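You operate a simulated robot arm through the tools that you are given. There is no shell and no other tool. Be economical: measure what you need, move in short steps, check, and stop when the job is done.

Carry out the task below with a simulated robot arm. There is one attempt and no reset: what you move stays moved.

JOB
Swing both feeler levers off, then brush the dust off the truing wheel.
Fine: the wheel stays locked; the pink brush goes back.
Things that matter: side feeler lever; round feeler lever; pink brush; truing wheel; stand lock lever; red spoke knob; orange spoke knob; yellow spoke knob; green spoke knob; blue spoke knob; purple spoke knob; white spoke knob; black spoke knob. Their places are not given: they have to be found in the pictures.

It is judged by the outcome, as a careful person would: the job done as asked, and still so three seconds after it is handed in. It fails if anything else is knocked over, pushed out of place, dropped, spilled or broken.

ROBOT AND FRAMES
A 6-joint arm with a two-finger parallel gripper, fixed in place. Base frame: the origin is at the foot of the arm, x ahead of it, y to its left, z up; the work surface is at about z = 800. Lengths are in mm, angles in degrees, forces in N, time in s.
With the tool pointing down near the work surface it reaches from about 260 to 680 mm from the base axis. Its first joint turns from -66.0 to 66.0 degrees. Payload 2.9 kg.
Tool frame: the origin (TCP) lies between the finger pads and is the grasp point; the fingertips stand 30 mm ahead of it; z points along the fingers, y is the line along which they close. Largest opening 110 mm; finger width 20, thickness 10; the body of the gripper, 48 by 112 mm, starts 55 mm behind the TCP.
Orientation is that of the tool frame in the base frame, as a unit quaternion [x, y, z, w]. With the fingers straight down and closing along the base's y, the tool's x points along the base's -x, its y along +y and its z along -z.

CONTROLS
- The arm moves only by the tool move_arm. Its argument "rows" is text: rows parted by semicolons, each of 7 numbers parted by spaces: the shift along the base's x, y, z in mm, then the turn, a rotation vector about the base's x, y, z in degrees, then the finger opening in mm, from 0 to 110. In form: dx dy dz rx ry rz claw; .... A call has 1 to 20 rows; each row is the pose to reach, as a shift and turn from the pose commanded when the call began. A row lasts 0.2 s, in which the tool goes at most 50 mm and 8.6 degrees; a call with a longer step from one row to the next is refused whole, and so is a gripper value outside its range. Where a pose cannot be reached the arm comes as near as it can. A force on the tool above 90 N (or 10 N above the force at the start of the call, whichever is more), or a blocked arm, ends the call early, and 0.2 s more pass. Each finger travels about 108 mm/s and halts on what it meets, pressing with about 35 N; the grip force reading is that of the motor and also rises with nothing between the fingers. The clock runs only during rows and for 0.2 s after the last one: add rows that repeat a pose to give the fingers time. It gives the time, the measured TCP pose, the force on the tool (base axes), the opening and the grip force at its end, in the units of the frame above (readings bear some noise).
- Cameras (640 x 400 px; columns grow to the right, rows downward): "scene" is fixed at [87.6, 441.3, 1390.4]; the picture's right is [-0.65, -0.76, 0.00], its down [-0.40, 0.34, -0.85] and it looks along [0.65, -0.55, -0.52] (base axes); focal length 274 px, centre (320, 200). "wrist" rides on the gripper at [-36, 0, -57] in the tool frame; the picture's right is [0.00, -1.00, 0.00], its down [0.97, 0.00, -0.24] and it looks along [0.24, 0.00, 0.97] (tool axes); focal length 218 px, centre (320, 200).
- capture(camera): a new picture of that camera. It takes no simulated time.
- measure_at(camera, pixels): for up to 12 pixels [column, row] of the newest picture of that camera ("zoom" is the newest enlarged one), the place [x, y, z] in the base frame of the surface seen there, good to about 2 mm. It takes no simulated time.
- zoom(camera, box): a new picture of the part [left, top, right, bottom] of that camera's present view, enlarged. It takes no simulated time.
- sign_off(): hands the job in; it is judged then, once.

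Go step by step. Measure first, check grasps and placings, and put right what went wrong. The budget is 80 turns and 34 pictures, counting those below and the enlarged ones. Unless the task says otherwise, let go and move clear before handing in, and close with one line.

The tools are called after ">>>" as a command line: name --argument value ..., lists and objects as JSON in quotes. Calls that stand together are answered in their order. move_arm: Moves the arm, as the interface text tells. Its arguments: {"type":"object","properties":{"rows":{"type":"string"}},"required":["rows"]} The other tools are called the same way: capture (camera) takes a picture; measure_at (camera, pixels) gives the place of the surface under pixels of a picture; zoom (camera, box) takes an enlarged picture of a part of a camera's view; sign_off () hands the job in.

At the start:

```text
t: 0.0
ee_pos: [361.8, 141.6, 1272.8]
orientation: [0.0, 1.0, 0.0, 0.0]
contact_force: [0.0, 0.3, 0.1]
gripper_width: 109.9
grasp_force: 0.1
```

scene: 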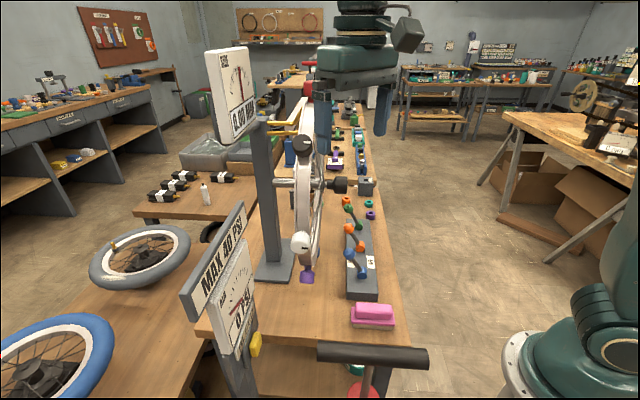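
wrist: 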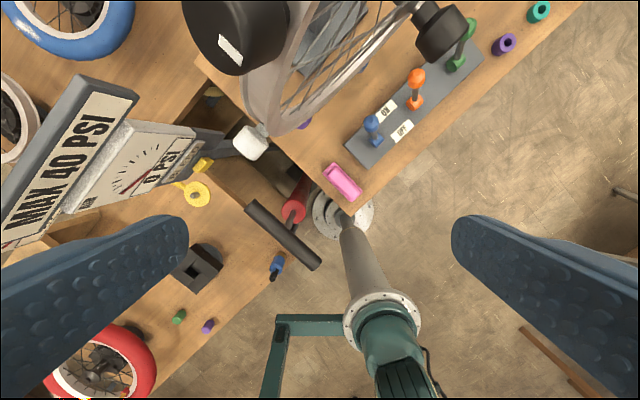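

The scene shows the wheel around (305,200), a pink brush at (372,315) and a board with coloured levers near (360,250). I'll enlarge these areas to identify the parts.

>>> zoom --camera "scene" --box '[240, 120, 420, 340]'

>>> zoom --camera "wrist" --box '[170, 0, 570, 250]'

```text
1.82 times, centred on (330, 230) of scene
```

zoom: 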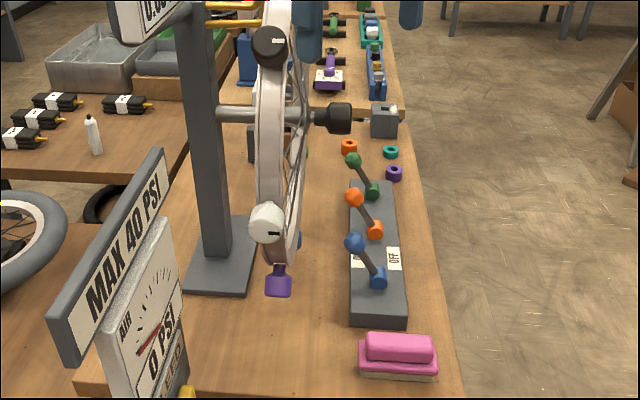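

```text
1.60 times, centred on (370, 125) of wrist
```

zoom: 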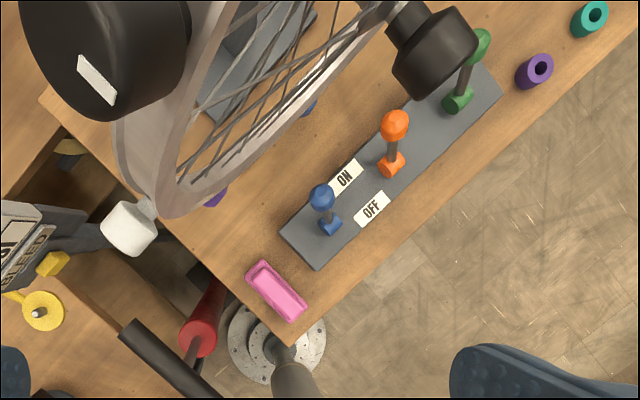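

The board has blue, orange and green levers, with ON/OFF plates. I need their positions and which lever is which, so I'll measure points in a new picture.

>>> zoom --camera "scene" --box '[320, 170, 400, 300]'

>>> measure_at --camera "scene" --pixels '[[347, 200], [354, 216], [347, 227], [359, 246], [348, 252], [362, 272], [372, 309], [366, 180], [340, 185], [303, 143], [301, 241], [307, 275]]'

>>> measure_at --camera "wrist" --pixels '[[372, 121], [416, 76], [471, 28], [375, 140], [414, 102], [456, 64], [342, 181], [386, 110], [402, 131], [345, 155], [440, 30], [250, 141]]'

```text
3.08 times, centred on (360, 235) of scene
```

zoom: 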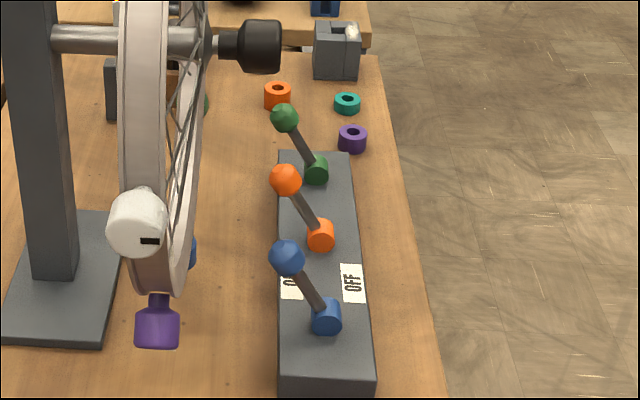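

```text
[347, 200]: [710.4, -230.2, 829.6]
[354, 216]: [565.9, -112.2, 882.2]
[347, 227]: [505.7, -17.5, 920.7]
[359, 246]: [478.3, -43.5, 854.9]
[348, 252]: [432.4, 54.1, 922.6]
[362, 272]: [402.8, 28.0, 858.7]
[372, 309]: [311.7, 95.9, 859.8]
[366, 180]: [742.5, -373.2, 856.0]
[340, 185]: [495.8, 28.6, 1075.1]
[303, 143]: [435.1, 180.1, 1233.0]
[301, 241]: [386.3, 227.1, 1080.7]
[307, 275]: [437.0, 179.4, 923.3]
```

```text
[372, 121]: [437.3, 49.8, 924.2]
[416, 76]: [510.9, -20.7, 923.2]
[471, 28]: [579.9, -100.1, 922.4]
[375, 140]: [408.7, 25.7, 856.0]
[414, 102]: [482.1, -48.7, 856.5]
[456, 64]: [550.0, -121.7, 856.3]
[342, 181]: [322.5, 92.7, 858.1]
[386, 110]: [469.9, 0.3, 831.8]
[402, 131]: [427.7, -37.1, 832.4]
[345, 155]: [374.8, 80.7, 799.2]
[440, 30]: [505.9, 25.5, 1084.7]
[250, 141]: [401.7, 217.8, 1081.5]
```

The levers lean toward the wheel (ON), with blue at (435,51,923), orange at (508,-19,922) and green at (580,-100,922). OFF is the side away from the wheel. I'll swing the camera to the board side, looking at the wheel, to find labels, feelers and dust.

>>> move_arm --rows "0 -40 0 0 0 0 110;-2 -80 -10 2.43 -5.65 4.17 110;-4 -110 -20 4.86 -11.3 8.34 110;-6 -140 -30 7.29 -16.95 12.5 110;-8 -170 -40 9.72 -22.6 16.7 110;-10 -200 -50 12.15 -28.25 20.85 110;-12 -220 -60 14.6 -33.9 25 110;-14 -240 -70 17 -39.55 29.2 110;-16 -250 -80 19.4 -45.2 33.4 110;-18 -260 -90 21.9 -50.9 37.5 110;-20 -270 -100 24.3 -56.5 41.7 110;-20 -270 -100 24.3 -56.5 41.7 110"

>>> capture --camera "wrist"

```text
t: 2.6
ee_pos: [307.5, -239.8, 1265.8]
orientation: [-0.398, 0.892, 0.087, 0.199]
contact_force: [-0.6, 0.0, 0.4]
gripper_width: 110.0
grasp_force: 0.1
out of reach, approached as far as the arm can: row 2, 3, 4, 5, 6, 7, 8, 9, 10, 11, 12
```

```text
28 pictures are left
```

wrist: 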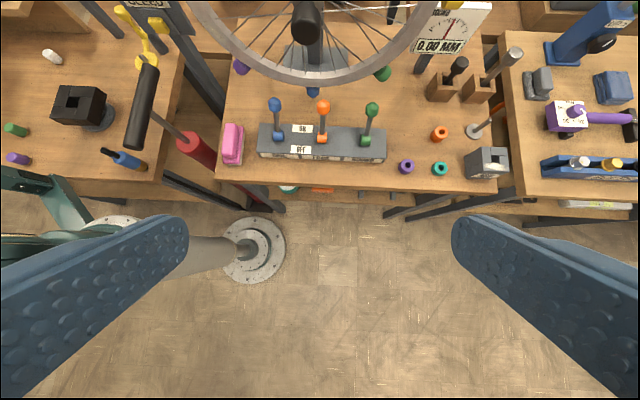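

The front face of the board has labels near (320,155), so I'll enlarge it, and also the wheel.

>>> zoom --camera "wrist" --box '[250, 90, 400, 170]'

>>> zoom --camera "wrist" --box '[180, 0, 500, 110]'

```text
4.27 times, centred on (325, 130) of wrist
```

zoom: 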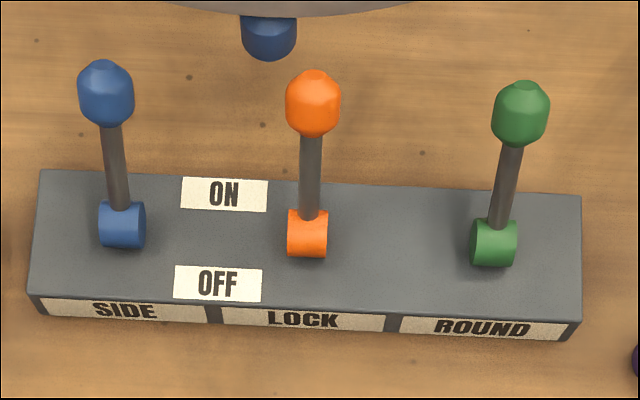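

```text
2.00 times, centred on (340, 55) of wrist
```

zoom: 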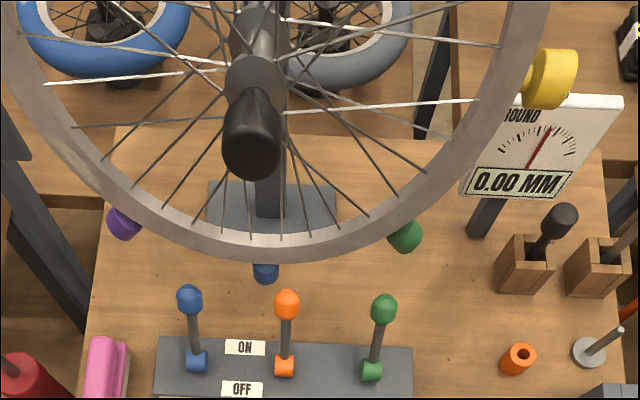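

Labels read: blue = SIDE, orange = LOCK and green = ROUND, so I move blue and green to OFF and leave orange alone. The last pose was out of reach, so I'll make a small move down to see what the commanded reference is.

>>> move_arm --rows "0 0 -40 0 0 0 110;0 0 -80 0 0 0 110;0 0 -80 0 0 0 110"

```text
t: 3.4
ee_pos: [330.3, -260.7, 1251.9]
orientation: [-0.395, 0.893, 0.087, 0.197]
contact_force: [0.3, 0.2, -0.2]
gripper_width: 109.9
grasp_force: 0.0
out of reach, approached as far as the arm can: row 1, 2, 3
```

The reference is still ambiguous, so I'll reduce the tilt and go outward, where the arm can reach.

>>> move_arm --rows "15 0 0 -5.4 5.2 0 110;30 0 0 -10.8 10.4 0 110;45 0 0 -16.2 15.5 0 110;60 0 0 -21.6 20.7 0 110;80 0 0 -21.6 20.7 0 110;80 0 0 -21.6 20.7 0 110"

```text
t: 4.8
ee_pos: [409.7, -261.9, 1249.4]
orientation: [-0.405, 0.913, -0.012, -0.042]
contact_force: [0.7, -0.2, -0.4]
gripper_width: 109.9
grasp_force: 0.1
out of reach, approached as far as the arm can: row 3, 4
```

Commands are relative to the reached pose. Now I'll move low on the board side of the blue lever with a slight forward tilt, for a close look.

>>> move_arm --rows "-4 29 -26 2.7 -2.6 0 80;-8 58 -52 5.4 -5.2 0 80;-12 87 -78 8.1 -7.8 0 80;-16 116 -104 10.8 -10.3 0 80;-20 145 -130 13.5 -12.9 0 80;-24 174 -156 16.2 -15.5 0 80;-27 203 -182 18.9 -18.1 0 80;-30 232 -209 21.6 -20.7 0 80;-30 232 -209 21.6 -20.7 0 80"

>>> capture --camera "wrist"

```text
t: 6.8
ee_pos: [380.9, -31.1, 1039.8]
orientation: [-0.397, 0.892, 0.087, 0.198]
contact_force: [-0.2, -0.5, -1.3]
gripper_width: 80.0
grasp_force: 0.0
```

```text
25 pictures are left
```

wrist: 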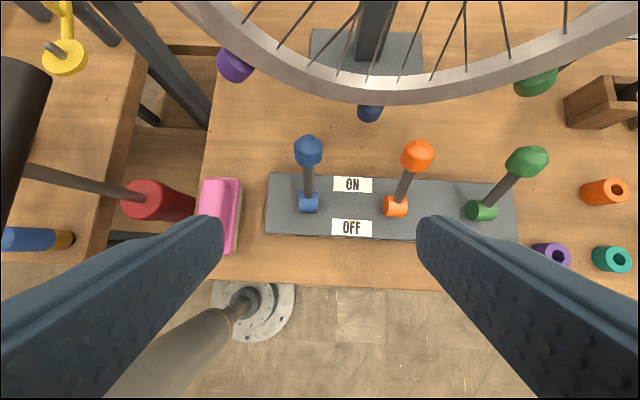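

The levers, brush (220,215) and lower rim are clear here, so I'll measure them.

>>> measure_at --camera "wrist" --pixels '[[308, 151], [308, 203], [527, 161], [481, 210], [416, 156], [395, 206], [205, 182], [238, 182], [220, 210], [200, 245], [236, 250], [372, 92]]'

>>> measure_at --camera "wrist" --pixels '[[308, 140], [297, 151], [322, 151], [308, 165], [240, 65], [370, 112], [538, 82], [510, 161], [545, 161], [300, 70], [440, 92], [225, 185]]'

```text
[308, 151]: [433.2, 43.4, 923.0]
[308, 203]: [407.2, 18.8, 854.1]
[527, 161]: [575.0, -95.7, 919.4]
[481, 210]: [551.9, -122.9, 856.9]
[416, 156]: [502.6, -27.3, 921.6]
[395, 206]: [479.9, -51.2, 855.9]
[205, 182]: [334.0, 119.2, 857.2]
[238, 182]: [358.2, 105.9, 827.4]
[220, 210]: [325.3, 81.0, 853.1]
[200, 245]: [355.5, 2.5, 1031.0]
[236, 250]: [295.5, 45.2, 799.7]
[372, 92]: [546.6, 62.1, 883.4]
```

```text
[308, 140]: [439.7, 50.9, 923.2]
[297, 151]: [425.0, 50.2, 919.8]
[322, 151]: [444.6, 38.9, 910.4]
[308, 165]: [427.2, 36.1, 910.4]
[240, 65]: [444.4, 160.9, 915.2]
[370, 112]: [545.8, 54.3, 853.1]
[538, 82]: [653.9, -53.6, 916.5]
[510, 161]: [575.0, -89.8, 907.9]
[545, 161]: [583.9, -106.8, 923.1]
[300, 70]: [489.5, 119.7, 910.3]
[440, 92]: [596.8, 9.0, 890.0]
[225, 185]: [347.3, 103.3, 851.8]
```

The blue knob centre is about (437,48,912), so I'll advance along the tool axis with the fingers straddling it and grip.

>>> move_arm --rows "11.5 30 14 0 0 0 60;20 39 -14 0 0 0 60;29 49 -42 0 0 0 60;38 59 -70 0 0 0 60;47 69 -99 0 0 0 60;56 79 -127 0 0 0 60;56 79 -127 0 0 0 60;56 79 -127 0 0 0 15;56 79 -127 0 0 0 15;56 79 -127 0 0 0 15"

>>> capture --camera "wrist"

```text
t: 9.0
ee_pos: [437.5, 47.3, 914.3]
orientation: [-0.397, 0.892, 0.086, 0.198]
contact_force: [8.2, -1.9, -8.3]
gripper_width: 26.9
grasp_force: 45.5
```

```text
24 pictures are left
```

wrist: 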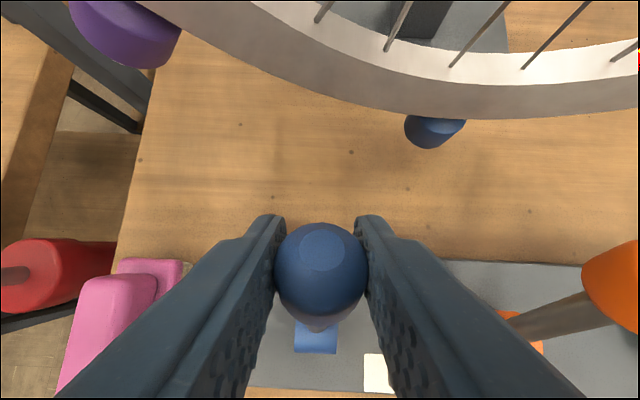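

It's gripped (opening 26.9), so I'll swing it along the arc to OFF.

>>> move_arm --rows "-6.7 -6.9 5.2 0 0 0 15;-13.9 -14.2 8.9 0 0 0 15;-21.3 -21.7 11.1 0 0 0 15;-28.9 -29.5 11.9 0 0 0 15;-36.5 -37.3 11.1 0 0 0 15;-44 -44.9 8.9 0 0 0 15;-51.1 -52.2 5.2 0 0 0 15;-57.8 -59 0 0 0 0 15;-57.8 -59 0 0 0 0 15"

>>> capture --camera "wrist"

```text
t: 11.0
ee_pos: [379.3, -9.9, 916.8]
orientation: [-0.398, 0.891, 0.087, 0.201]
contact_force: [8.8, 5.5, 14.2]
gripper_width: 26.8
grasp_force: 45.0
```

```text
23 pictures are left
```

wrist: 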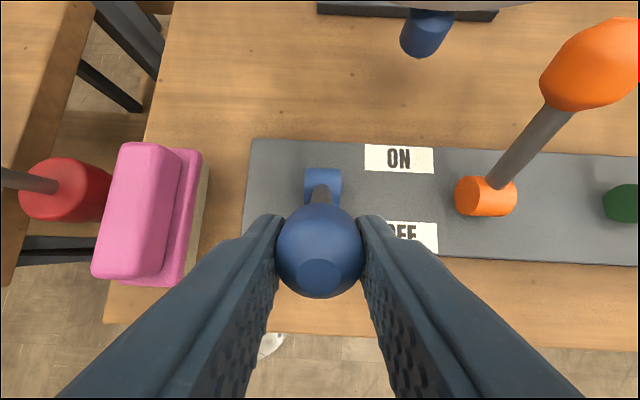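

The blue lever is over at OFF. I'll release, back out and move across to the green lever.

>>> move_arm --rows "0 0 0 0 0 0 60;0 0 0 0 0 0 60;-9 -9 27 0 0 0 60;-17 -19 54 0 0 0 60;-26 -28 82 0 0 0 60;-34 -38 109 0 0 0 60;-43 -47 136 0 0 0 60;-14 -75 136 0 0 0 60;15 -103 136 0 0 0 60;44 -132 136 0 0 0 60;73 -160 136 0 0 0 60;102 -188 136 0 0 0 60;102 -188 136 0 0 0 60"

>>> capture --camera "wrist"

```text
t: 13.8
ee_pos: [481.7, -201.5, 1050.8]
orientation: [-0.396, 0.892, 0.086, 0.198]
contact_force: [0.0, -0.4, 0.1]
gripper_width: 59.8
grasp_force: 0.0
```

```text
22 pictures are left
```

wrist: 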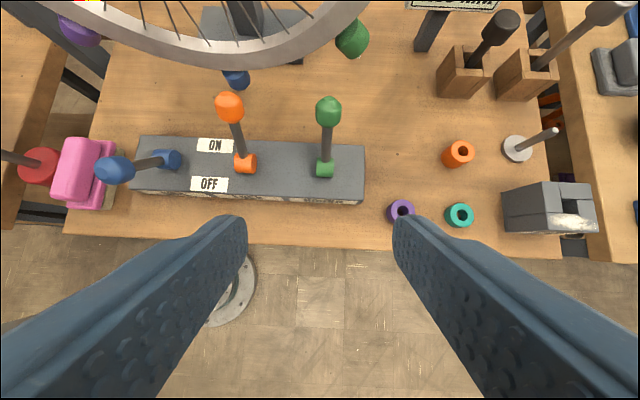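

Blue is clearly over. Next I'll measure the green knob around (328,112).

>>> measure_at --camera "wrist" --pixels '[[328, 112], [318, 112], [338, 112], [328, 101], [328, 124], [325, 168], [115, 170], [170, 160]]'

```text
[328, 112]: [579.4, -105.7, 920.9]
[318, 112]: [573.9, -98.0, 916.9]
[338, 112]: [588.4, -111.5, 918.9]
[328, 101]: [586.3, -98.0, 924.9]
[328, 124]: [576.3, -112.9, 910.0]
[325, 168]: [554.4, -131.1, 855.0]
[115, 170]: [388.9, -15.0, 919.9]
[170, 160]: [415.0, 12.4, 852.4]
```

The green knob centre is about (583,-101,912), so I'll do the same approach and grip.

>>> move_arm --rows "24 21 15 0 0 0 60;48.6 42.5 30 0 0 0 60;59 54 -4 0 0 0 60;70 66 -37 0 0 0 60;80.5 77 -71 0 0 0 60;91 89 -105 0 0 0 60;101.5 100.5 -138 0 0 0 60;101.5 100.5 -138 0 0 0 60;101.5 100.5 -138 0 0 0 15;101.5 100.5 -138 0 0 0 15;101.5 100.5 -138 0 0 0 15"

>>> capture --camera "wrist"

```text
t: 16.2
ee_pos: [584.3, -100.3, 913.9]
orientation: [-0.394, 0.893, 0.084, 0.201]
contact_force: [25.7, -20.3, -8.2]
gripper_width: 27.0
grasp_force: 44.9
```

```text
21 pictures are left
```

wrist: 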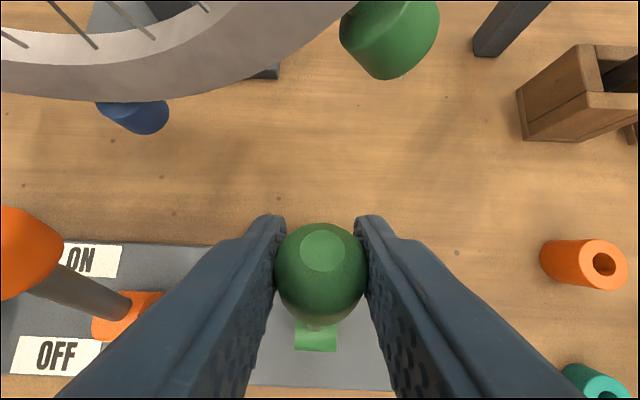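

The green knob is gripped, with a slight side load. I'll swing it to OFF and then release and back out.

>>> move_arm --rows "-6.7 -6.9 5.2 0 0 0 15;-13.9 -14.2 8.9 0 0 0 15;-21.3 -21.7 11.1 0 0 0 15;-28.9 -29.5 11.9 0 0 0 15;-36.5 -37.3 11.1 0 0 0 15;-44 -44.9 8.9 0 0 0 15;-51.1 -52.2 5.2 0 0 0 15;-57.8 -59 0 0 0 0 15;-57.8 -59 0 0 0 0 15;-57.8 -59 0 0 0 0 60;-57.8 -59 0 0 0 0 60;-67 -68 27 0 0 0 60;-75 -78 54 0 0 0 60;-84 -87 82 0 0 0 60;-92 -97 109 0 0 0 60;-101 -106 136 0 0 0 60;-130 -106 160 0 0 0 60;-130 -106 160 0 0 0 60"

>>> capture --camera "wrist"

>>> capture --camera "scene"

```text
t: 20.0
ee_pos: [451.7, -204.5, 1073.5]
orientation: [-0.397, 0.892, 0.086, 0.198]
contact_force: [-0.8, 0.5, 0.2]
gripper_width: 60.1
grasp_force: 0.1
```

```text
20 pictures are left
```

wrist: 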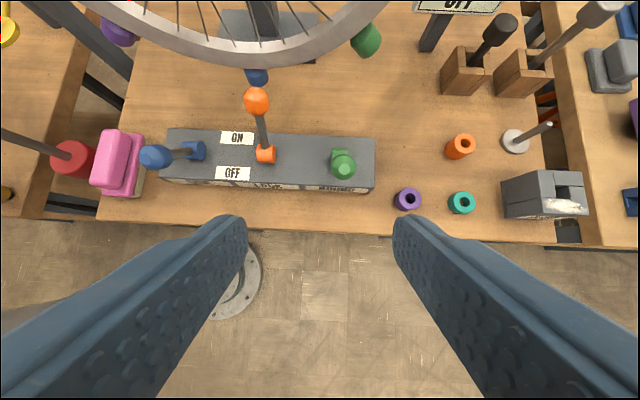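

```text
19 pictures are left
```

scene: 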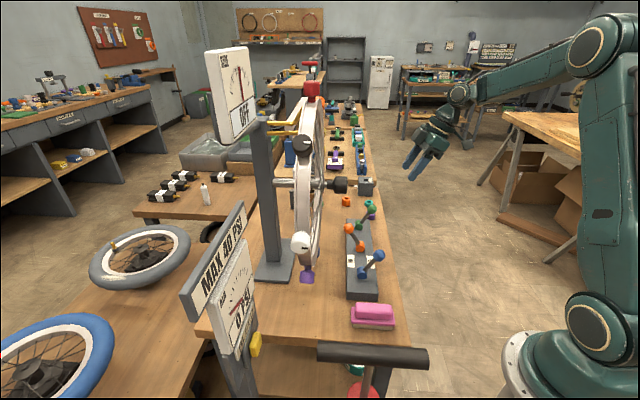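

Both levers lean to OFF, and the gauges now seem to read OFF. Next I'll look for dust on the wheel.

>>> zoom --camera "scene" --box '[265, 75, 345, 290]'

>>> zoom --camera "wrist" --box '[80, 0, 400, 200]'

```text
1.86 times, centred on (305, 182) of scene
```

zoom: 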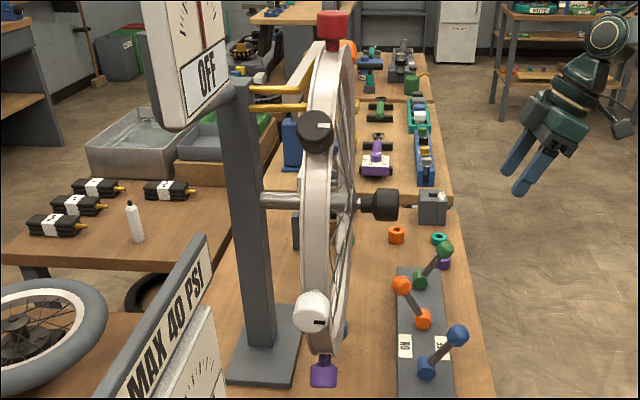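

```text
2.00 times, centred on (240, 100) of wrist
```

zoom: 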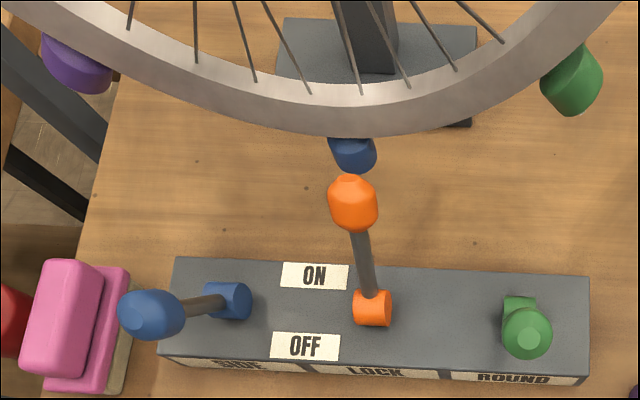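

No dust patch is obvious yet, although the rim's lower-left looks brownish. I'll tilt the camera up toward the wheel face from the board side.

>>> move_arm --rows "-14 19 4 5 -4.8 0 110;-28 38 8 10 -9.6 0 110;-42 57 12 15 -14.5 0 110;-56 76 16 20 -19.3 0 110;-70 95 20 25.2 -24.1 0 110;-70 95 20 25.2 -24.1 0 110"

>>> capture --camera "wrist"

```text
t: 21.4
ee_pos: [380.8, -108.3, 1093.6]
orientation: [-0.354, 0.791, 0.193, 0.46]
contact_force: [0.6, 0.1, 0.4]
gripper_width: 110.0
grasp_force: 0.1
```

```text
16 pictures are left
```

wrist: 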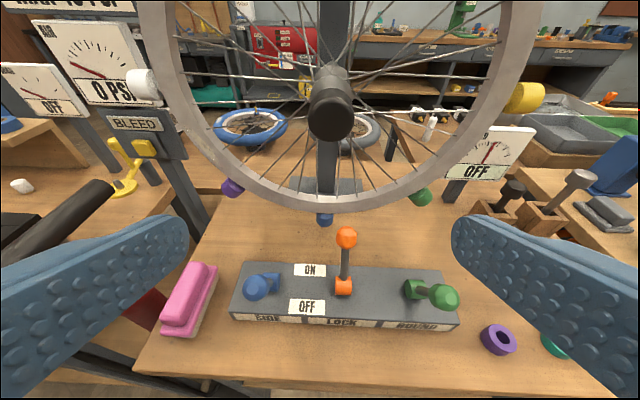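

>>> zoom --camera "wrist" --box '[140, 0, 560, 240]'

```text
1.52 times, centred on (350, 120) of wrist
```

zoom: 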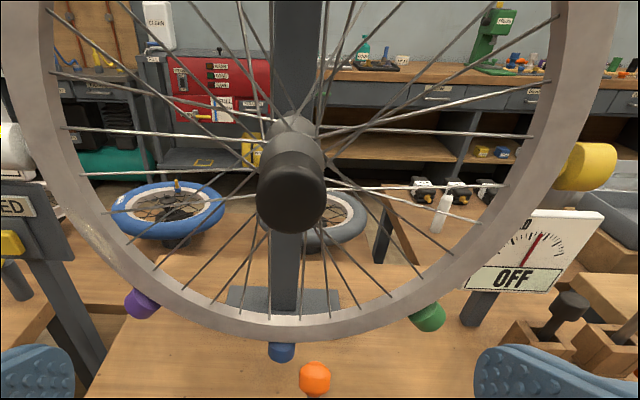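

There's a paler patch on the rim's lower left at zoom (95,240), so I'll enlarge it.

>>> zoom --camera "wrist" --box '[160, 60, 300, 210]'

>>> measure_at --camera "wrist" --pixels '[[172, 60], [178, 90], [188, 120], [205, 148], [225, 170], [255, 190], [290, 204], [330, 205], [145, 85], [232, 187], [531, 60], [330, 110]]'

```text
2.67 times, centred on (230, 135) of wrist
```

zoom: 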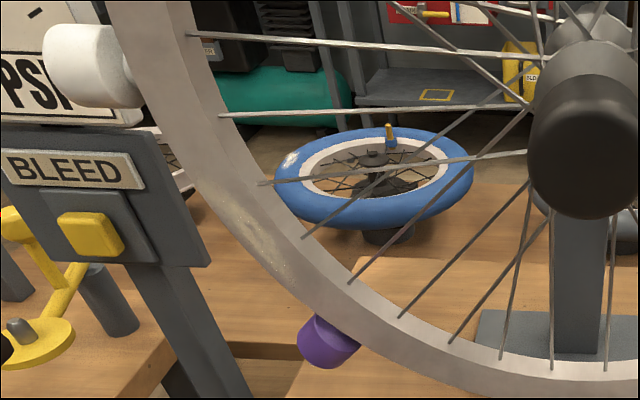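

```text
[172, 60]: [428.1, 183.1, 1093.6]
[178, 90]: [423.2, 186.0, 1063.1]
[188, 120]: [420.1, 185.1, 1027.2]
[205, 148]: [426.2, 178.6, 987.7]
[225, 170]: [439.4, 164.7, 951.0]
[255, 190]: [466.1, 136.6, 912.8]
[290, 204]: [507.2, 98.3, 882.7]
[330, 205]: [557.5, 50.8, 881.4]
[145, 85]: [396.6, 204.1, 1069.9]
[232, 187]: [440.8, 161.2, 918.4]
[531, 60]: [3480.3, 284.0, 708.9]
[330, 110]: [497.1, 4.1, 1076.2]
```

Dust is on the board-side rim face between the white and purple knobs, around (430,174,978). The face plane is vertical. Before going for the brush I'll check obstacles near it: the pump handle at (70,215) and the BLEED post.

>>> measure_at --camera "wrist" --pixels '[[105, 188], [60, 225], [15, 250], [130, 122], [160, 122], [145, 148], [122, 190], [185, 190], [200, 139], [196, 139], [208, 155], [221, 167]]'

>>> measure_at --camera "scene" --pixels '[[325, 352], [372, 357], [422, 358], [255, 345], [236, 215], [245, 290], [354, 305], [390, 305], [354, 325], [393, 325], [372, 322], [372, 305]]'

```text
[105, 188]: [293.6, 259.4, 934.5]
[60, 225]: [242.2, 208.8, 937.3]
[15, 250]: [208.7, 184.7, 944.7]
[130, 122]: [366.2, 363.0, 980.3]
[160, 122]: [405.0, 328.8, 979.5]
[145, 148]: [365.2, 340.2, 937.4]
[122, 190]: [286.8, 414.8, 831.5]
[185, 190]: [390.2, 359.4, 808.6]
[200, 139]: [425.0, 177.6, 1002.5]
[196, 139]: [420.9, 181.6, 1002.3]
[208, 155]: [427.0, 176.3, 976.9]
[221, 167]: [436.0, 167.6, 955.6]
```

```text
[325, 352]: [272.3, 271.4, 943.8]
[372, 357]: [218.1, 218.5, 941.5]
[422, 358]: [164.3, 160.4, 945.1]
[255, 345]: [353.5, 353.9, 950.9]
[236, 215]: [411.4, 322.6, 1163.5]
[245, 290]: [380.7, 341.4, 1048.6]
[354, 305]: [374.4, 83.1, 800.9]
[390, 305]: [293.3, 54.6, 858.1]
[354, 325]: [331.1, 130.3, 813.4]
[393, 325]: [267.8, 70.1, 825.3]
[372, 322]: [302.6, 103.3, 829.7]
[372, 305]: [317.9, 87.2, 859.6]
```

The brush is about 87 mm long along the wheel's axle direction, with its handle top at z≈859. Brushing needs the bristles pointing at the rim face, meaning a 90° tilt, so I'll test whether that pose is reachable, empty-handed and just off the rim.

>>> move_arm --rows "0 34 -16 3 -2.9 0 60;0 69 -33 6 -5.9 0 60;0 103 -50 9.2 -8.8 0 60;0 138 -66 12.3 -11.8 0 60;0 172 -83 15.4 -14.8 0 60;0 207 -100 18.5 -17.7 0 60;0 235 -116 21.6 -20.7 0 60;0 235 -116 21.6 -20.7 0 60"

```text
t: 23.2
ee_pos: [396.1, 100.9, 1049.7]
orientation: [-0.309, 0.684, 0.255, 0.61]
contact_force: [-0.2, 0.5, 0.0]
gripper_width: 59.9
grasp_force: 0.1
out of reach, approached as far as the arm can: row 5, 6, 7, 8
```

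The arm got to 82.8° tilt but short of position. I'll test a 70° tilt at the brushing position, which would work with a 20° leaning grasp.

>>> move_arm --rows "-2 8 -18 -4.7 4.5 0 60;-4 16 -36 -9.4 9 0 60;-5 24 -54 -9.4 9 0 60;-6 33 -72 -9.4 9 0 60;-6 33 -72 -9.4 9 0 60"

```text
t: 24.4
ee_pos: [391.0, 132.9, 979.2]
orientation: [-0.337, 0.749, 0.221, 0.526]
contact_force: [-1.0, -0.1, -0.5]
gripper_width: 59.9
grasp_force: 0.1
```

A 70° tilt is reachable here. I'll try a bit more tilt in place, then look at the dust up close.

>>> move_arm --rows "0 0 0 3.6 -3.4 0 60;0 0 0 7.2 -6.9 0 60;0 0 0 10.8 -10.3 0 60;0 0 0 13 -12.4 0 60;0 0 0 13 -12.4 0 60"

>>> capture --camera "wrist"

```text
t: 25.6
ee_pos: [393.5, 132.9, 977.0]
orientation: [-0.322, 0.713, 0.242, 0.574]
contact_force: [-0.7, 0.4, -0.2]
gripper_width: 60.2
grasp_force: 0.0
out of reach, approached as far as the arm can: row 3, 4, 5
```

```text
13 pictures are left
```

wrist: 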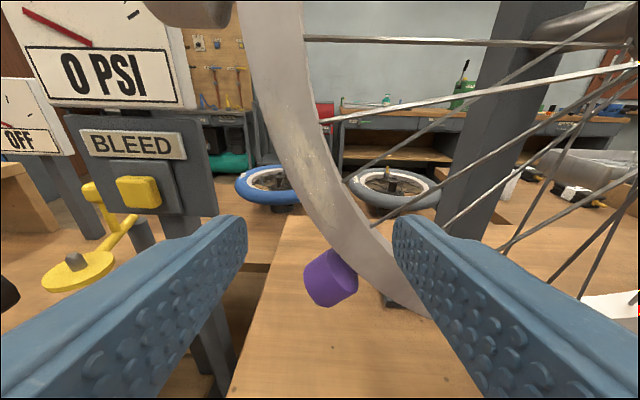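

77° is reachable. I'll zoom to define the dust patch's extent.

>>> zoom --camera "wrist" --box '[240, 40, 400, 250]'

```text
1.90 times, centred on (320, 145) of wrist
```

zoom: 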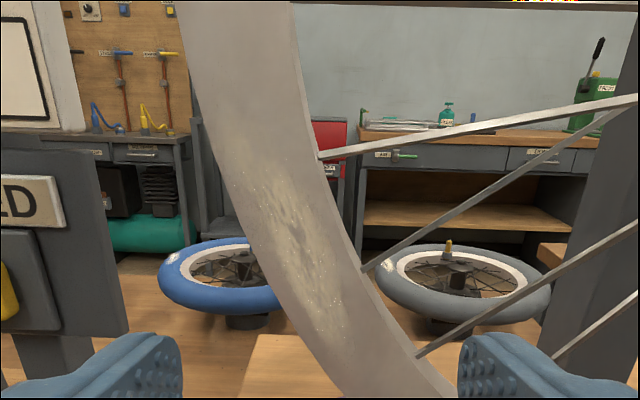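

>>> measure_at --camera "zoom" --pixels '[[235, 160], [280, 155], [250, 200], [310, 200], [290, 250], [325, 240], [310, 300], [350, 290], [330, 340], [370, 330], [345, 370], [225, 130]]'

```text
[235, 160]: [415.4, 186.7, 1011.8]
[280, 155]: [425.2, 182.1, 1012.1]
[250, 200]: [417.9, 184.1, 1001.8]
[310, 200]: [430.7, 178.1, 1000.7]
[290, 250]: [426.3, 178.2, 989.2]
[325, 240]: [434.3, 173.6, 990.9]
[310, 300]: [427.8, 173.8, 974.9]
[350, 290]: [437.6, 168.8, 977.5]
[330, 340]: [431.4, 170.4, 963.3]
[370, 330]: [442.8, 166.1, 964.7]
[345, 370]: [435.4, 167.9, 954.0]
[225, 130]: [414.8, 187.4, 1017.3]
```

The dust spans about (416,186,1015) to (437,168,955). Now I'll retreat to above the brush with the tool vertical and look at it.

>>> move_arm --rows "-25 -25 5 0 0 0 80;-35 -35 10 -6 5.4 0 80;-40 -38 10 -12 10.8 0 80;-45 -38 10 -18 16.2 0 80;-50 -38 10 -24 21.6 0 80;-55 -38 10 -30 27 0 80;-60 -38 10 -36 32.4 0 80;-65 -38 10 -42 37.8 0 80;-68 -38 10 -48 43.2 0 80;-68 -38 10 -53 47.8 0 80;-68 -38 10 -57.2 51.6 0 80;-68 -38 10 -57.2 51.6 0 80"

>>> capture --camera "wrist"

```text
t: 28.2
ee_pos: [324.9, 95.3, 986.8]
orientation: [-0.416, 0.909, -0.006, 0.003]
contact_force: [0.1, -0.5, -0.7]
gripper_width: 80.2
grasp_force: 0.1
out of reach, approached as far as the arm can: row 1, 2, 3, 4
```

```text
11 pictures are left
```

wrist: 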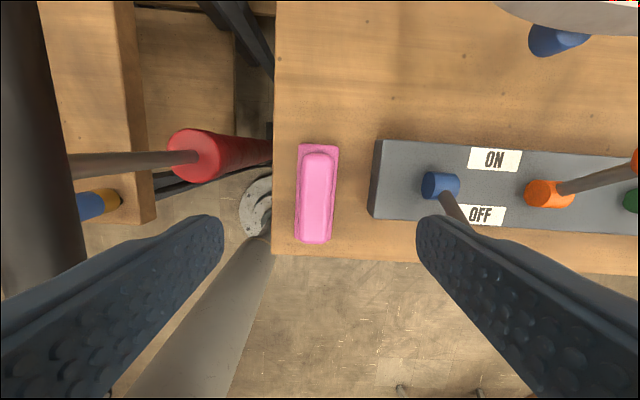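

The brush is nicely visible at (316,193), so I'll measure it.

>>> measure_at --camera "wrist" --pixels '[[318, 160], [316, 195], [313, 228], [304, 195], [330, 195], [335, 148], [301, 147], [336, 195], [299, 195], [440, 187], [461, 220], [310, 238]]'

```text
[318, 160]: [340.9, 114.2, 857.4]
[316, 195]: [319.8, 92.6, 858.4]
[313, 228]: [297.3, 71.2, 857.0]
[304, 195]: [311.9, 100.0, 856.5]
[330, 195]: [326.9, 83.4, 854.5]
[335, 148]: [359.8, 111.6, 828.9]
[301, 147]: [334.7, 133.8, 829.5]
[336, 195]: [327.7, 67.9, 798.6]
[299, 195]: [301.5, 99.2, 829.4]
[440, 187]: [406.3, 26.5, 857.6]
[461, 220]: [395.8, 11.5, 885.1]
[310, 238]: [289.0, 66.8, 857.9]
```

The brush centre is (317.5,91), its long axis is at 44.6°, handle top z 858, flange top z 829. I'll align yaw (−4.6°), lean back 20°, and descend with the fingers around the handle above the flange.

>>> move_arm --rows "0 0 0 -4.8 4.5 -1.5 60;0 0 0 -9.6 9 -3 60;-1 0 0 -14.5 13.6 -4.55 50;-1 0 -35 -14.5 13.6 -4.55 50;-2 0 -70 -14.5 13.6 -4.55 50;-3 0 -100 -14.5 13.6 -4.55 50;-3 0 -115 -14.5 13.6 -4.55 50;-3 0 -123 -14.5 13.6 -4.55 50;-3 0 -123 -14.5 13.6 -4.55 50"

>>> capture --camera "wrist"

```text
t: 30.2
ee_pos: [321.7, 96.9, 862.1]
orientation: [-0.376, 0.911, -0.071, -0.156]
contact_force: [0.8, -0.2, 0.0]
gripper_width: 50.0
grasp_force: 0.1
```

```text
10 pictures are left
```

wrist: 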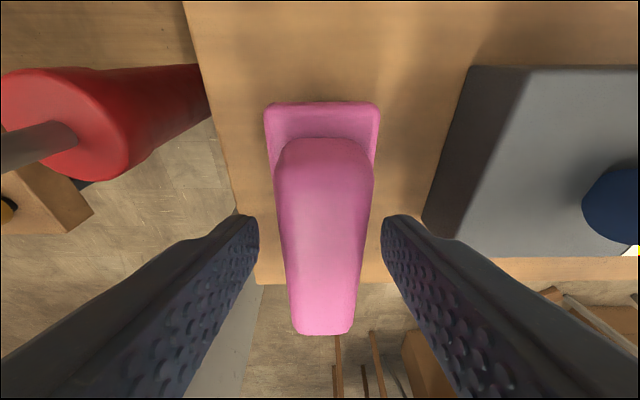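

The fingers straddle the handle evenly, so I'll close and then lift straight up a little.

>>> move_arm --rows "0 0 0 0 0 0 10;0 0 0 0 0 0 10;0 0 0 0 0 0 10;0 0 10 0 0 0 10;0 0 30 0 0 0 10;0 0 60 0 0 0 10;0 0 60 0 0 0 10"

>>> capture --camera "wrist"

```text
t: 31.8
ee_pos: [321.5, 95.7, 924.3]
orientation: [-0.376, 0.91, -0.071, -0.157]
contact_force: [0.1, -0.2, 0.8]
gripper_width: 9.9
grasp_force: 0.0
```

```text
9 pictures are left
```

wrist: 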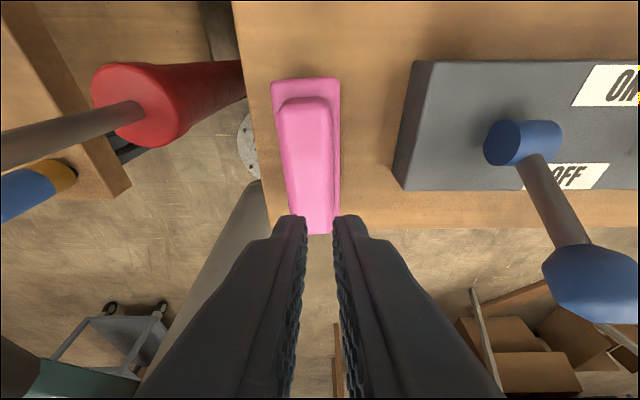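

The fingers closed to 9.9 without holding the brush. I'll measure where it is now.

>>> measure_at --camera "wrist" --pixels '[[305, 105], [305, 150], [308, 190], [315, 222], [275, 82], [336, 80], [284, 150], [328, 150], [310, 232], [282, 195], [338, 195], [331, 222]]'

```text
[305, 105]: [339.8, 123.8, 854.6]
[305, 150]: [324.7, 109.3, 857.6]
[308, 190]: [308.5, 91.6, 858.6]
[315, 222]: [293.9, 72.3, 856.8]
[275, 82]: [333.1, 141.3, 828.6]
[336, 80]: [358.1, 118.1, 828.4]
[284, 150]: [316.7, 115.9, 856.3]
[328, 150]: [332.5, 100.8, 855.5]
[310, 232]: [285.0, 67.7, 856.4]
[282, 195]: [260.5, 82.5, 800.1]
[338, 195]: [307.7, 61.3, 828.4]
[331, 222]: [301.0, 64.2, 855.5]
```

The brush shifted a few mm, so the handle slipped out of the fingers (tapered sides). I'll look from the side at the flange and bristles to choose a firmer grasp.

>>> zoom --camera "scene" --box '[325, 270, 425, 345]'

```text
5.33 times, centred on (375, 308) of scene
```

zoom: 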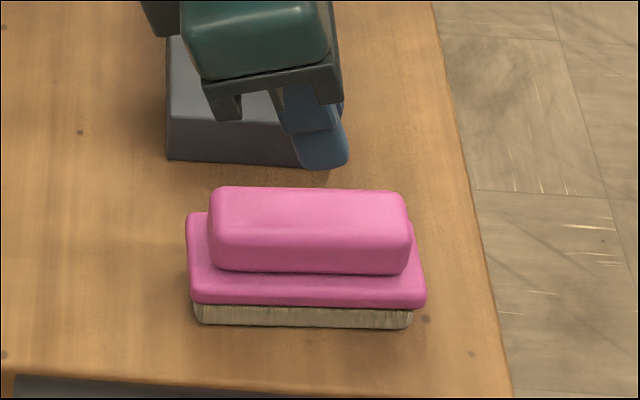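

>>> measure_at --camera "zoom" --pixels '[[310, 230], [310, 265], [310, 280], [310, 294], [310, 304], [310, 312], [310, 325], [200, 300], [425, 300], [215, 240], [405, 245], [310, 200]]'

```text
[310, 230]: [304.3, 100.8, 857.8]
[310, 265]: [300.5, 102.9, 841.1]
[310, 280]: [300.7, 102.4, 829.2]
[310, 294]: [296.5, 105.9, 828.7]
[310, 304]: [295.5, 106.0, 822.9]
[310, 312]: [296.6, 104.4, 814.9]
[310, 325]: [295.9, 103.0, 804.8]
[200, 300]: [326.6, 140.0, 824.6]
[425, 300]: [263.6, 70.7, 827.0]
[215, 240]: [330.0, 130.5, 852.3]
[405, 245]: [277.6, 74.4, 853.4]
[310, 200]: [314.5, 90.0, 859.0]
```

The flange has vertical sides (z 818–829, about 36 wide) above 18 mm bristles. I'll grasp lower so the fingers clamp the flange, checking the opening before lifting.

>>> move_arm --rows "0 0 0 0 0 0 60;-5.8 3.4 0 0 0 2.8 60;-5.8 3.4 -30 0 0 2.8 60;-5.8 3.4 -55 0 0 2.8 60;-5.8 3.4 -70 0 0 2.8 60;-5.8 3.4 -81 0 0 2.8 60;-5.8 3.4 -81 0 0 2.8 60;-5.8 3.4 -81 0 0 2.8 40;-5.8 3.4 -81 0 0 2.8 20;-5.8 3.4 -81 0 0 2.8 10;-5.8 3.4 -81 0 0 2.8 10"

```text
t: 34.2
ee_pos: [314.1, 100.7, 842.2]
orientation: [-0.398, 0.901, -0.075, -0.155]
contact_force: [0.2, 0.1, 0.2]
gripper_width: 38.8
grasp_force: 34.8
```

It's clamped on the flange at 38.8 mm with real grip force. I'll lift slowly and check.

>>> move_arm --rows "0 0 4 0 0 0 10;0 0 10 0 0 0 10;0 0 20 0 0 0 10;0 0 40 0 0 0 10;0 0 60 0 0 0 10;0 0 60 0 0 0 10"

>>> capture --camera "wrist"

```text
t: 35.6
ee_pos: [315.8, 99.4, 903.3]
orientation: [-0.397, 0.901, -0.075, -0.156]
contact_force: [0.8, 0.3, -0.9]
gripper_width: 39.3
grasp_force: 35.0
```

```text
7 pictures are left
```

wrist: 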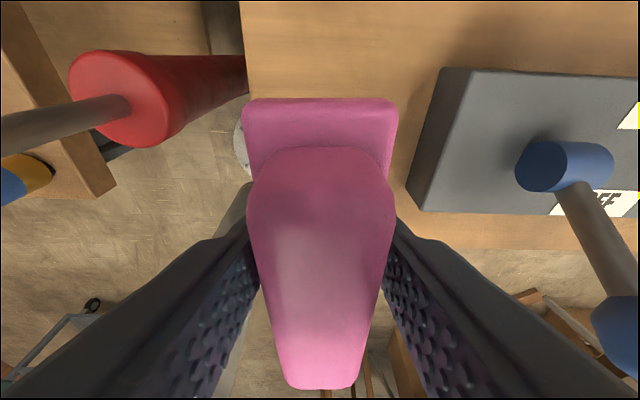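

The brush is held firmly. Now I'll rotate it up in steps toward the rim, stopping about 17 mm off the dusty face.

>>> move_arm --rows "4 2 12 0 0 0 10;8 4 25 5.75 -5.56 -0.25 10;14 7 36 11.5 -11.1 -0.5 10;20 10 46 17.25 -16.7 -0.75 10;26 13 54 23 -22.2 -1 10;32 16 62 28.75 -27.8 -1.25 10;38 19 68 34.5 -33.4 -1.5 10;44 22 74 40.25 -38.9 -1.75 10;50 25 79 46 -44.5 -2 10;56 28 83 51.75 -50 -2.25 10;62 30 87 57.5 -55.6 -2.5 10;62 30 87 57.5 -55.6 -2.5 10"

>>> capture --camera "wrist"

```text
t: 38.2
ee_pos: [382.4, 130.4, 991.2]
orientation: [-0.325, 0.802, 0.185, 0.465]
contact_force: [0.6, -0.5, -0.9]
gripper_width: 38.9
grasp_force: 35.1
out of reach, approached as far as the arm can: row 11, 12
```

```text
6 pictures are left
```

wrist: 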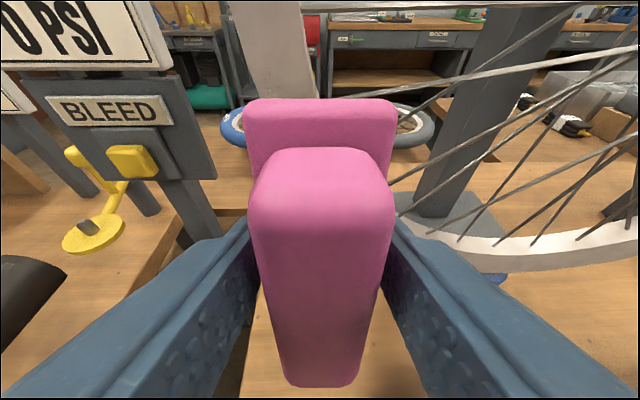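

The brush is pre-positioned with the rim right behind it. I'll finish the rotation and ease into contact, watching the force.

>>> move_arm --rows "5 5 0 3.5 -3.5 0 10;11 11 0.8 7 -7.1 0 10;13.5 14 0.8 7 -7.1 0 10;15.5 16 0.8 7 -7.1 0 10;15.5 16 0.8 7 -7.1 0 10"

```text
t: 39.4
ee_pos: [398.6, 144.0, 991.8]
orientation: [-0.305, 0.76, 0.211, 0.534]
contact_force: [-17.1, -28.3, 2.7]
gripper_width: 39.1
grasp_force: 34.8
out of reach, approached as far as the arm can: row 1, 2
```

Contact is about 33 N at the predicted plane. I'll ease off about 1.5 mm and make short strokes across and along the patch, staying clear of the white and purple knobs.

>>> move_arm --rows "-1 -1 0 0 0 0 10;6 -8 0 0 0 0 10;9.5 -11.7 0 0 0 0 10;-1 -1 0 0 0 0 10;-8 6 0 0 0 0 10;-11.5 9.7 0 0 0 0 10;-1 -1 0 0 0 0 10;-4.5 2 10 0 0 0 10;2.5 -5 10 0 0 0 10;-11.5 9 10 0 0 0 10;-4.5 2 10 0 0 0 10;-1 -1 0 0 0 0 10;0.7 -2.5 -5 0 0 0 10;7.7 -9.6 -5 0 0 0 10;-6.3 4.6 -5 0 0 0 10;-1 -1 0 0 0 0 10;-1 -1 0 0 0 0 10"

```text
t: 43.0
ee_pos: [398.0, 145.6, 992.4]
orientation: [-0.306, 0.759, 0.212, 0.534]
contact_force: [0.2, 0.3, -1.3]
gripper_width: 38.7
grasp_force: 34.5
out of reach, approached as far as the arm can: row 5, 6, 10, 15
```

Force dropped to about zero, so contact may have been light. I'll press 1.5 mm further to check the force.

>>> move_arm --rows "0.8 0.8 0 0 0 0 10;1.3 1.3 0 0 0 0 10;1.3 1.3 0 0 0 0 10"

```text
t: 43.8
ee_pos: [399.3, 145.5, 992.2]
orientation: [-0.307, 0.759, 0.213, 0.533]
contact_force: [1.2, -0.3, -0.4]
gripper_width: 38.9
grasp_force: 34.6
```

>>> move_arm --rows "0.7 0.7 0 0 0 0 10;1.4 1.4 0 0 0 0 10;2.1 2.1 0 0 0 0 10;2.1 2.1 0 0 0 0 10"

```text
t: 44.8
ee_pos: [401.0, 147.3, 990.9]
orientation: [-0.306, 0.76, 0.212, 0.533]
contact_force: [-13.2, -14.6, 3.9]
gripper_width: 38.8
grasp_force: 34.7
```

Contact is about 20 N. I'll repeat the strokes at this depth, staying within reach.

>>> move_arm --rows "4 -4 0 0 0 0 10;8.4 -8.6 0 0 0 0 10;4 -4 0 0 0 0 10;0 0 0 0 0 0 10;-4 4 0 0 0 0 10;0 0 0 0 0 0 10;-1.7 1.5 5 0 0 0 10;-3.5 3 10 0 0 0 10;1 -1.5 10 0 0 0 10;5 -5.6 10 0 0 0 10;-3.5 3 10 0 0 0 10;0 0 0 0 0 0 10;1.7 -1.5 -5 0 0 0 10;6 -5.7 -5 0 0 0 10;9 -9 -5 0 0 0 10;1.7 -1.5 -5 0 0 0 10;0 0 0 0 0 0 10"

```text
t: 48.4
ee_pos: [401.4, 149.3, 991.4]
orientation: [-0.306, 0.759, 0.212, 0.535]
contact_force: [-5.5, -8.0, -3.0]
gripper_width: 39.2
grasp_force: 34.8
```

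There's still light contact after the strokes. I'll back off and slide sideways so the camera can see the patch.

>>> move_arm --rows "-6 -6 0 -3.5 3.5 0 10;-12 -12 0 -7 7.1 0 10;5 -30 0 -7 7.1 0 10;22 -47 0 -7 7.1 0 10;38 -63 0 -7 7.1 0 10;38 -63 0 -7 7.1 0 10"

>>> zoom --camera "wrist" --box '[130, 0, 330, 220]'

```text
t: 49.8
ee_pos: [439.5, 84.1, 992.1]
orientation: [-0.324, 0.803, 0.184, 0.465]
contact_force: [-0.8, 0.4, 0.8]
gripper_width: 38.9
grasp_force: 34.8
```

```text
1.82 times, centred on (230, 110) of wrist
```

zoom: 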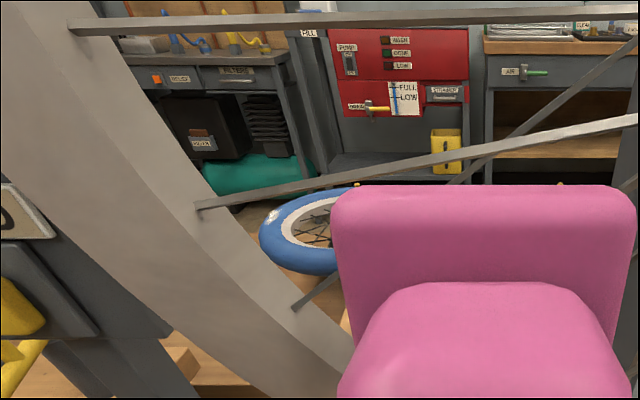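

The rim where the dust was is now clean. I'll carry the brush back, rotating it down and hovering above its original spot.

>>> move_arm --rows "-15 -15 0 0 0 0 10;-30 -20 0 -5.6 5.7 0 10;-45 -15 0 -11.2 11.4 0 10;-60 -10 0 -16.8 17.1 0 10;-75 -5 -5 -22.4 22.8 0 10;-90 0 -10 -28 28.5 0 10;-100 5 -20 -33.6 34.3 0 10;-110 8 -35 -39.2 40 0 10;-118 10 -50 -44.8 45.7 0 10;-120.5 11 -65 -50.4 51.4 0 10;-120.5 11 -80 -56 57.1 0 10;-120.5 11 -87 -56 57.1 0 10;-120.5 11 -87 -56 57.1 0 10"

>>> capture --camera "wrist"

```text
t: 52.6
ee_pos: [318.0, 96.4, 904.3]
orientation: [-0.373, 0.912, -0.07, -0.157]
contact_force: [-0.3, 0.7, -0.6]
gripper_width: 38.8
grasp_force: 34.9
```

```text
4 pictures are left
```

wrist: 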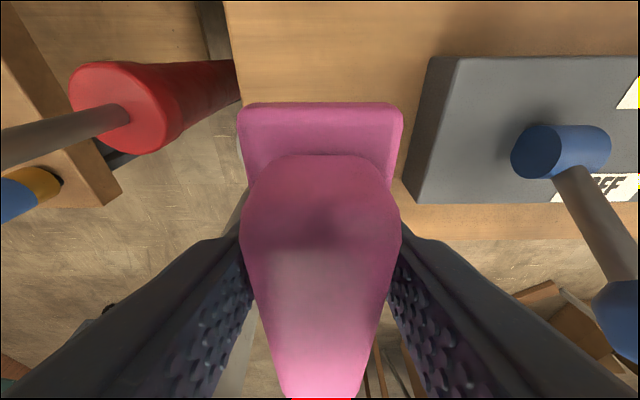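

I'll measure the brush in the grip to find its exact offset and level.

>>> measure_at --camera "wrist" --pixels '[[244, 110], [397, 110], [320, 120], [320, 175], [320, 250], [320, 330], [250, 190], [392, 190], [320, 375]]'

```text
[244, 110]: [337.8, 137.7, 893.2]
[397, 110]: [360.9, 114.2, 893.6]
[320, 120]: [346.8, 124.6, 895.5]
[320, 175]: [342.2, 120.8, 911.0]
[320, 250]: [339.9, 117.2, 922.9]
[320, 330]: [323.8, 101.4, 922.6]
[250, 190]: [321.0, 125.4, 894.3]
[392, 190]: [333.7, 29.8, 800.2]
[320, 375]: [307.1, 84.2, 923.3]
```

The brush is level; its flange edge is about 3 mm from the original line. I'll shift (-2,-3), lower 65 mm gently, and check the force.

>>> move_arm --rows "-2 -3 -15 0 0 0 10;-2 -3 -35 0 0 0 10;-2 -3 -50 0 0 0 10;-2 -3 -58 0 0 0 10;-2 -3 -62 0 0 0 10;-2 -3 -64.5 0 0 0 10;-2 -3 -64.5 0 0 0 10"

```text
t: 54.2
ee_pos: [317.1, 92.6, 838.6]
orientation: [-0.373, 0.912, -0.071, -0.157]
contact_force: [0.3, 0.6, -0.9]
gripper_width: 39.2
grasp_force: 34.6
```

>>> move_arm --rows "0 0 -1 0 0 0 10;0 0 -1.8 0 0 0 10;0 0 -1.8 0 0 0 10"

```text
t: 55.0
ee_pos: [317.1, 93.4, 838.3]
orientation: [-0.374, 0.911, -0.072, -0.158]
contact_force: [0.8, -1.4, 18.9]
gripper_width: 38.8
grasp_force: 34.8
```

It's on the bench (19 N upward). I'll open the fingers and rise straight up.

>>> move_arm --rows "0 0 0 0 0 0 45;0 0 0 0 0 0 60;0 0 0 0 0 0 60;0 0 20 0 0 0 60;0 0 45 0 0 0 60;0 0 80 0 0 0 60;0 0 120 0 0 0 60;0 0 145 5.6 -5.7 0 60;0 0 145 11.2 -11.4 0 60;0 0 145 14 -14.3 0 60;0 0 145 14 -14.3 0 60"

>>> capture --camera "wrist"

```text
t: 57.4
ee_pos: [317.7, 93.7, 982.8]
orientation: [-0.378, 0.926, -0.005, 0.003]
contact_force: [0.7, -0.2, 0.0]
gripper_width: 60.1
grasp_force: 0.0
```

```text
3 pictures are left
```

wrist: 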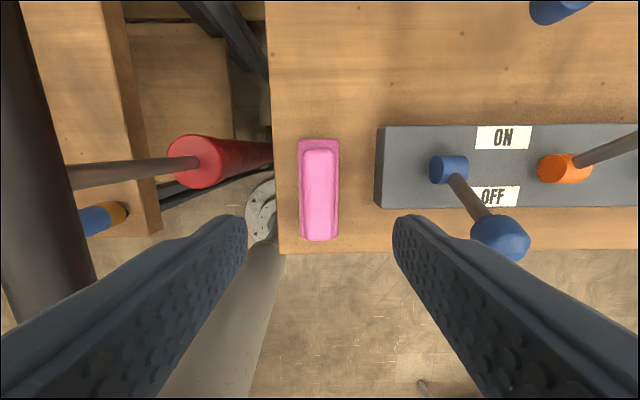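

The brush stands flat in its spot. I'll compare its position with the original.

>>> measure_at --camera "wrist" --pixels '[[319, 155], [319, 190], [320, 232], [302, 143], [336, 143], [305, 190], [334, 190]]'

```text
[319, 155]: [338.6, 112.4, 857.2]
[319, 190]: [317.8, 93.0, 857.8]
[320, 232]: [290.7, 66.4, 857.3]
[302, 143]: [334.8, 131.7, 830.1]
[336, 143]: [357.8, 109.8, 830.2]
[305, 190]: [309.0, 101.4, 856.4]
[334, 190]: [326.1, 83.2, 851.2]
```

The brush is back within about 2 mm. I'll move away and take a last look at the wheel and levers.

>>> move_arm --rows "8 -25 14 5.2 -5.4 0 80;16 -50 28 10.5 -10.7 0 80;24 -75 42 15.7 -16.1 0 80;32 -100 56 21 -21.4 0 80;40 -125 70 26.2 -26.8 0 80;48 -150 84 31.5 -32.2 0 80;56 -176 98 36.7 -37.5 0 80;63 -202 111 42 -42.9 0 80;63 -202 111 42 -42.9 0 80"

>>> capture --camera "wrist"

>>> zoom --camera "wrist" --box '[160, 60, 300, 210]'

```text
t: 59.4
ee_pos: [378.6, -108.2, 1094.6]
orientation: [-0.324, 0.802, 0.184, 0.468]
contact_force: [0.2, 0.5, -0.2]
gripper_width: 80.0
grasp_force: 0.1
```

```text
2 pictures are left
```

wrist: 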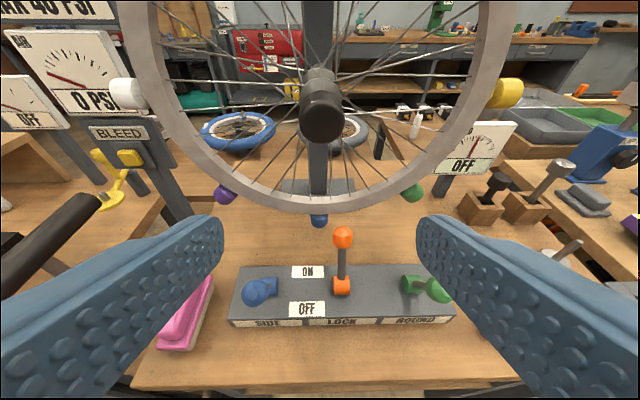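

```text
2.67 times, centred on (230, 135) of wrist
```

zoom: 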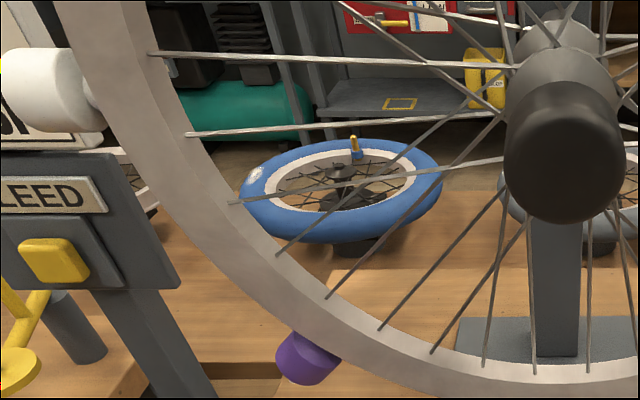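

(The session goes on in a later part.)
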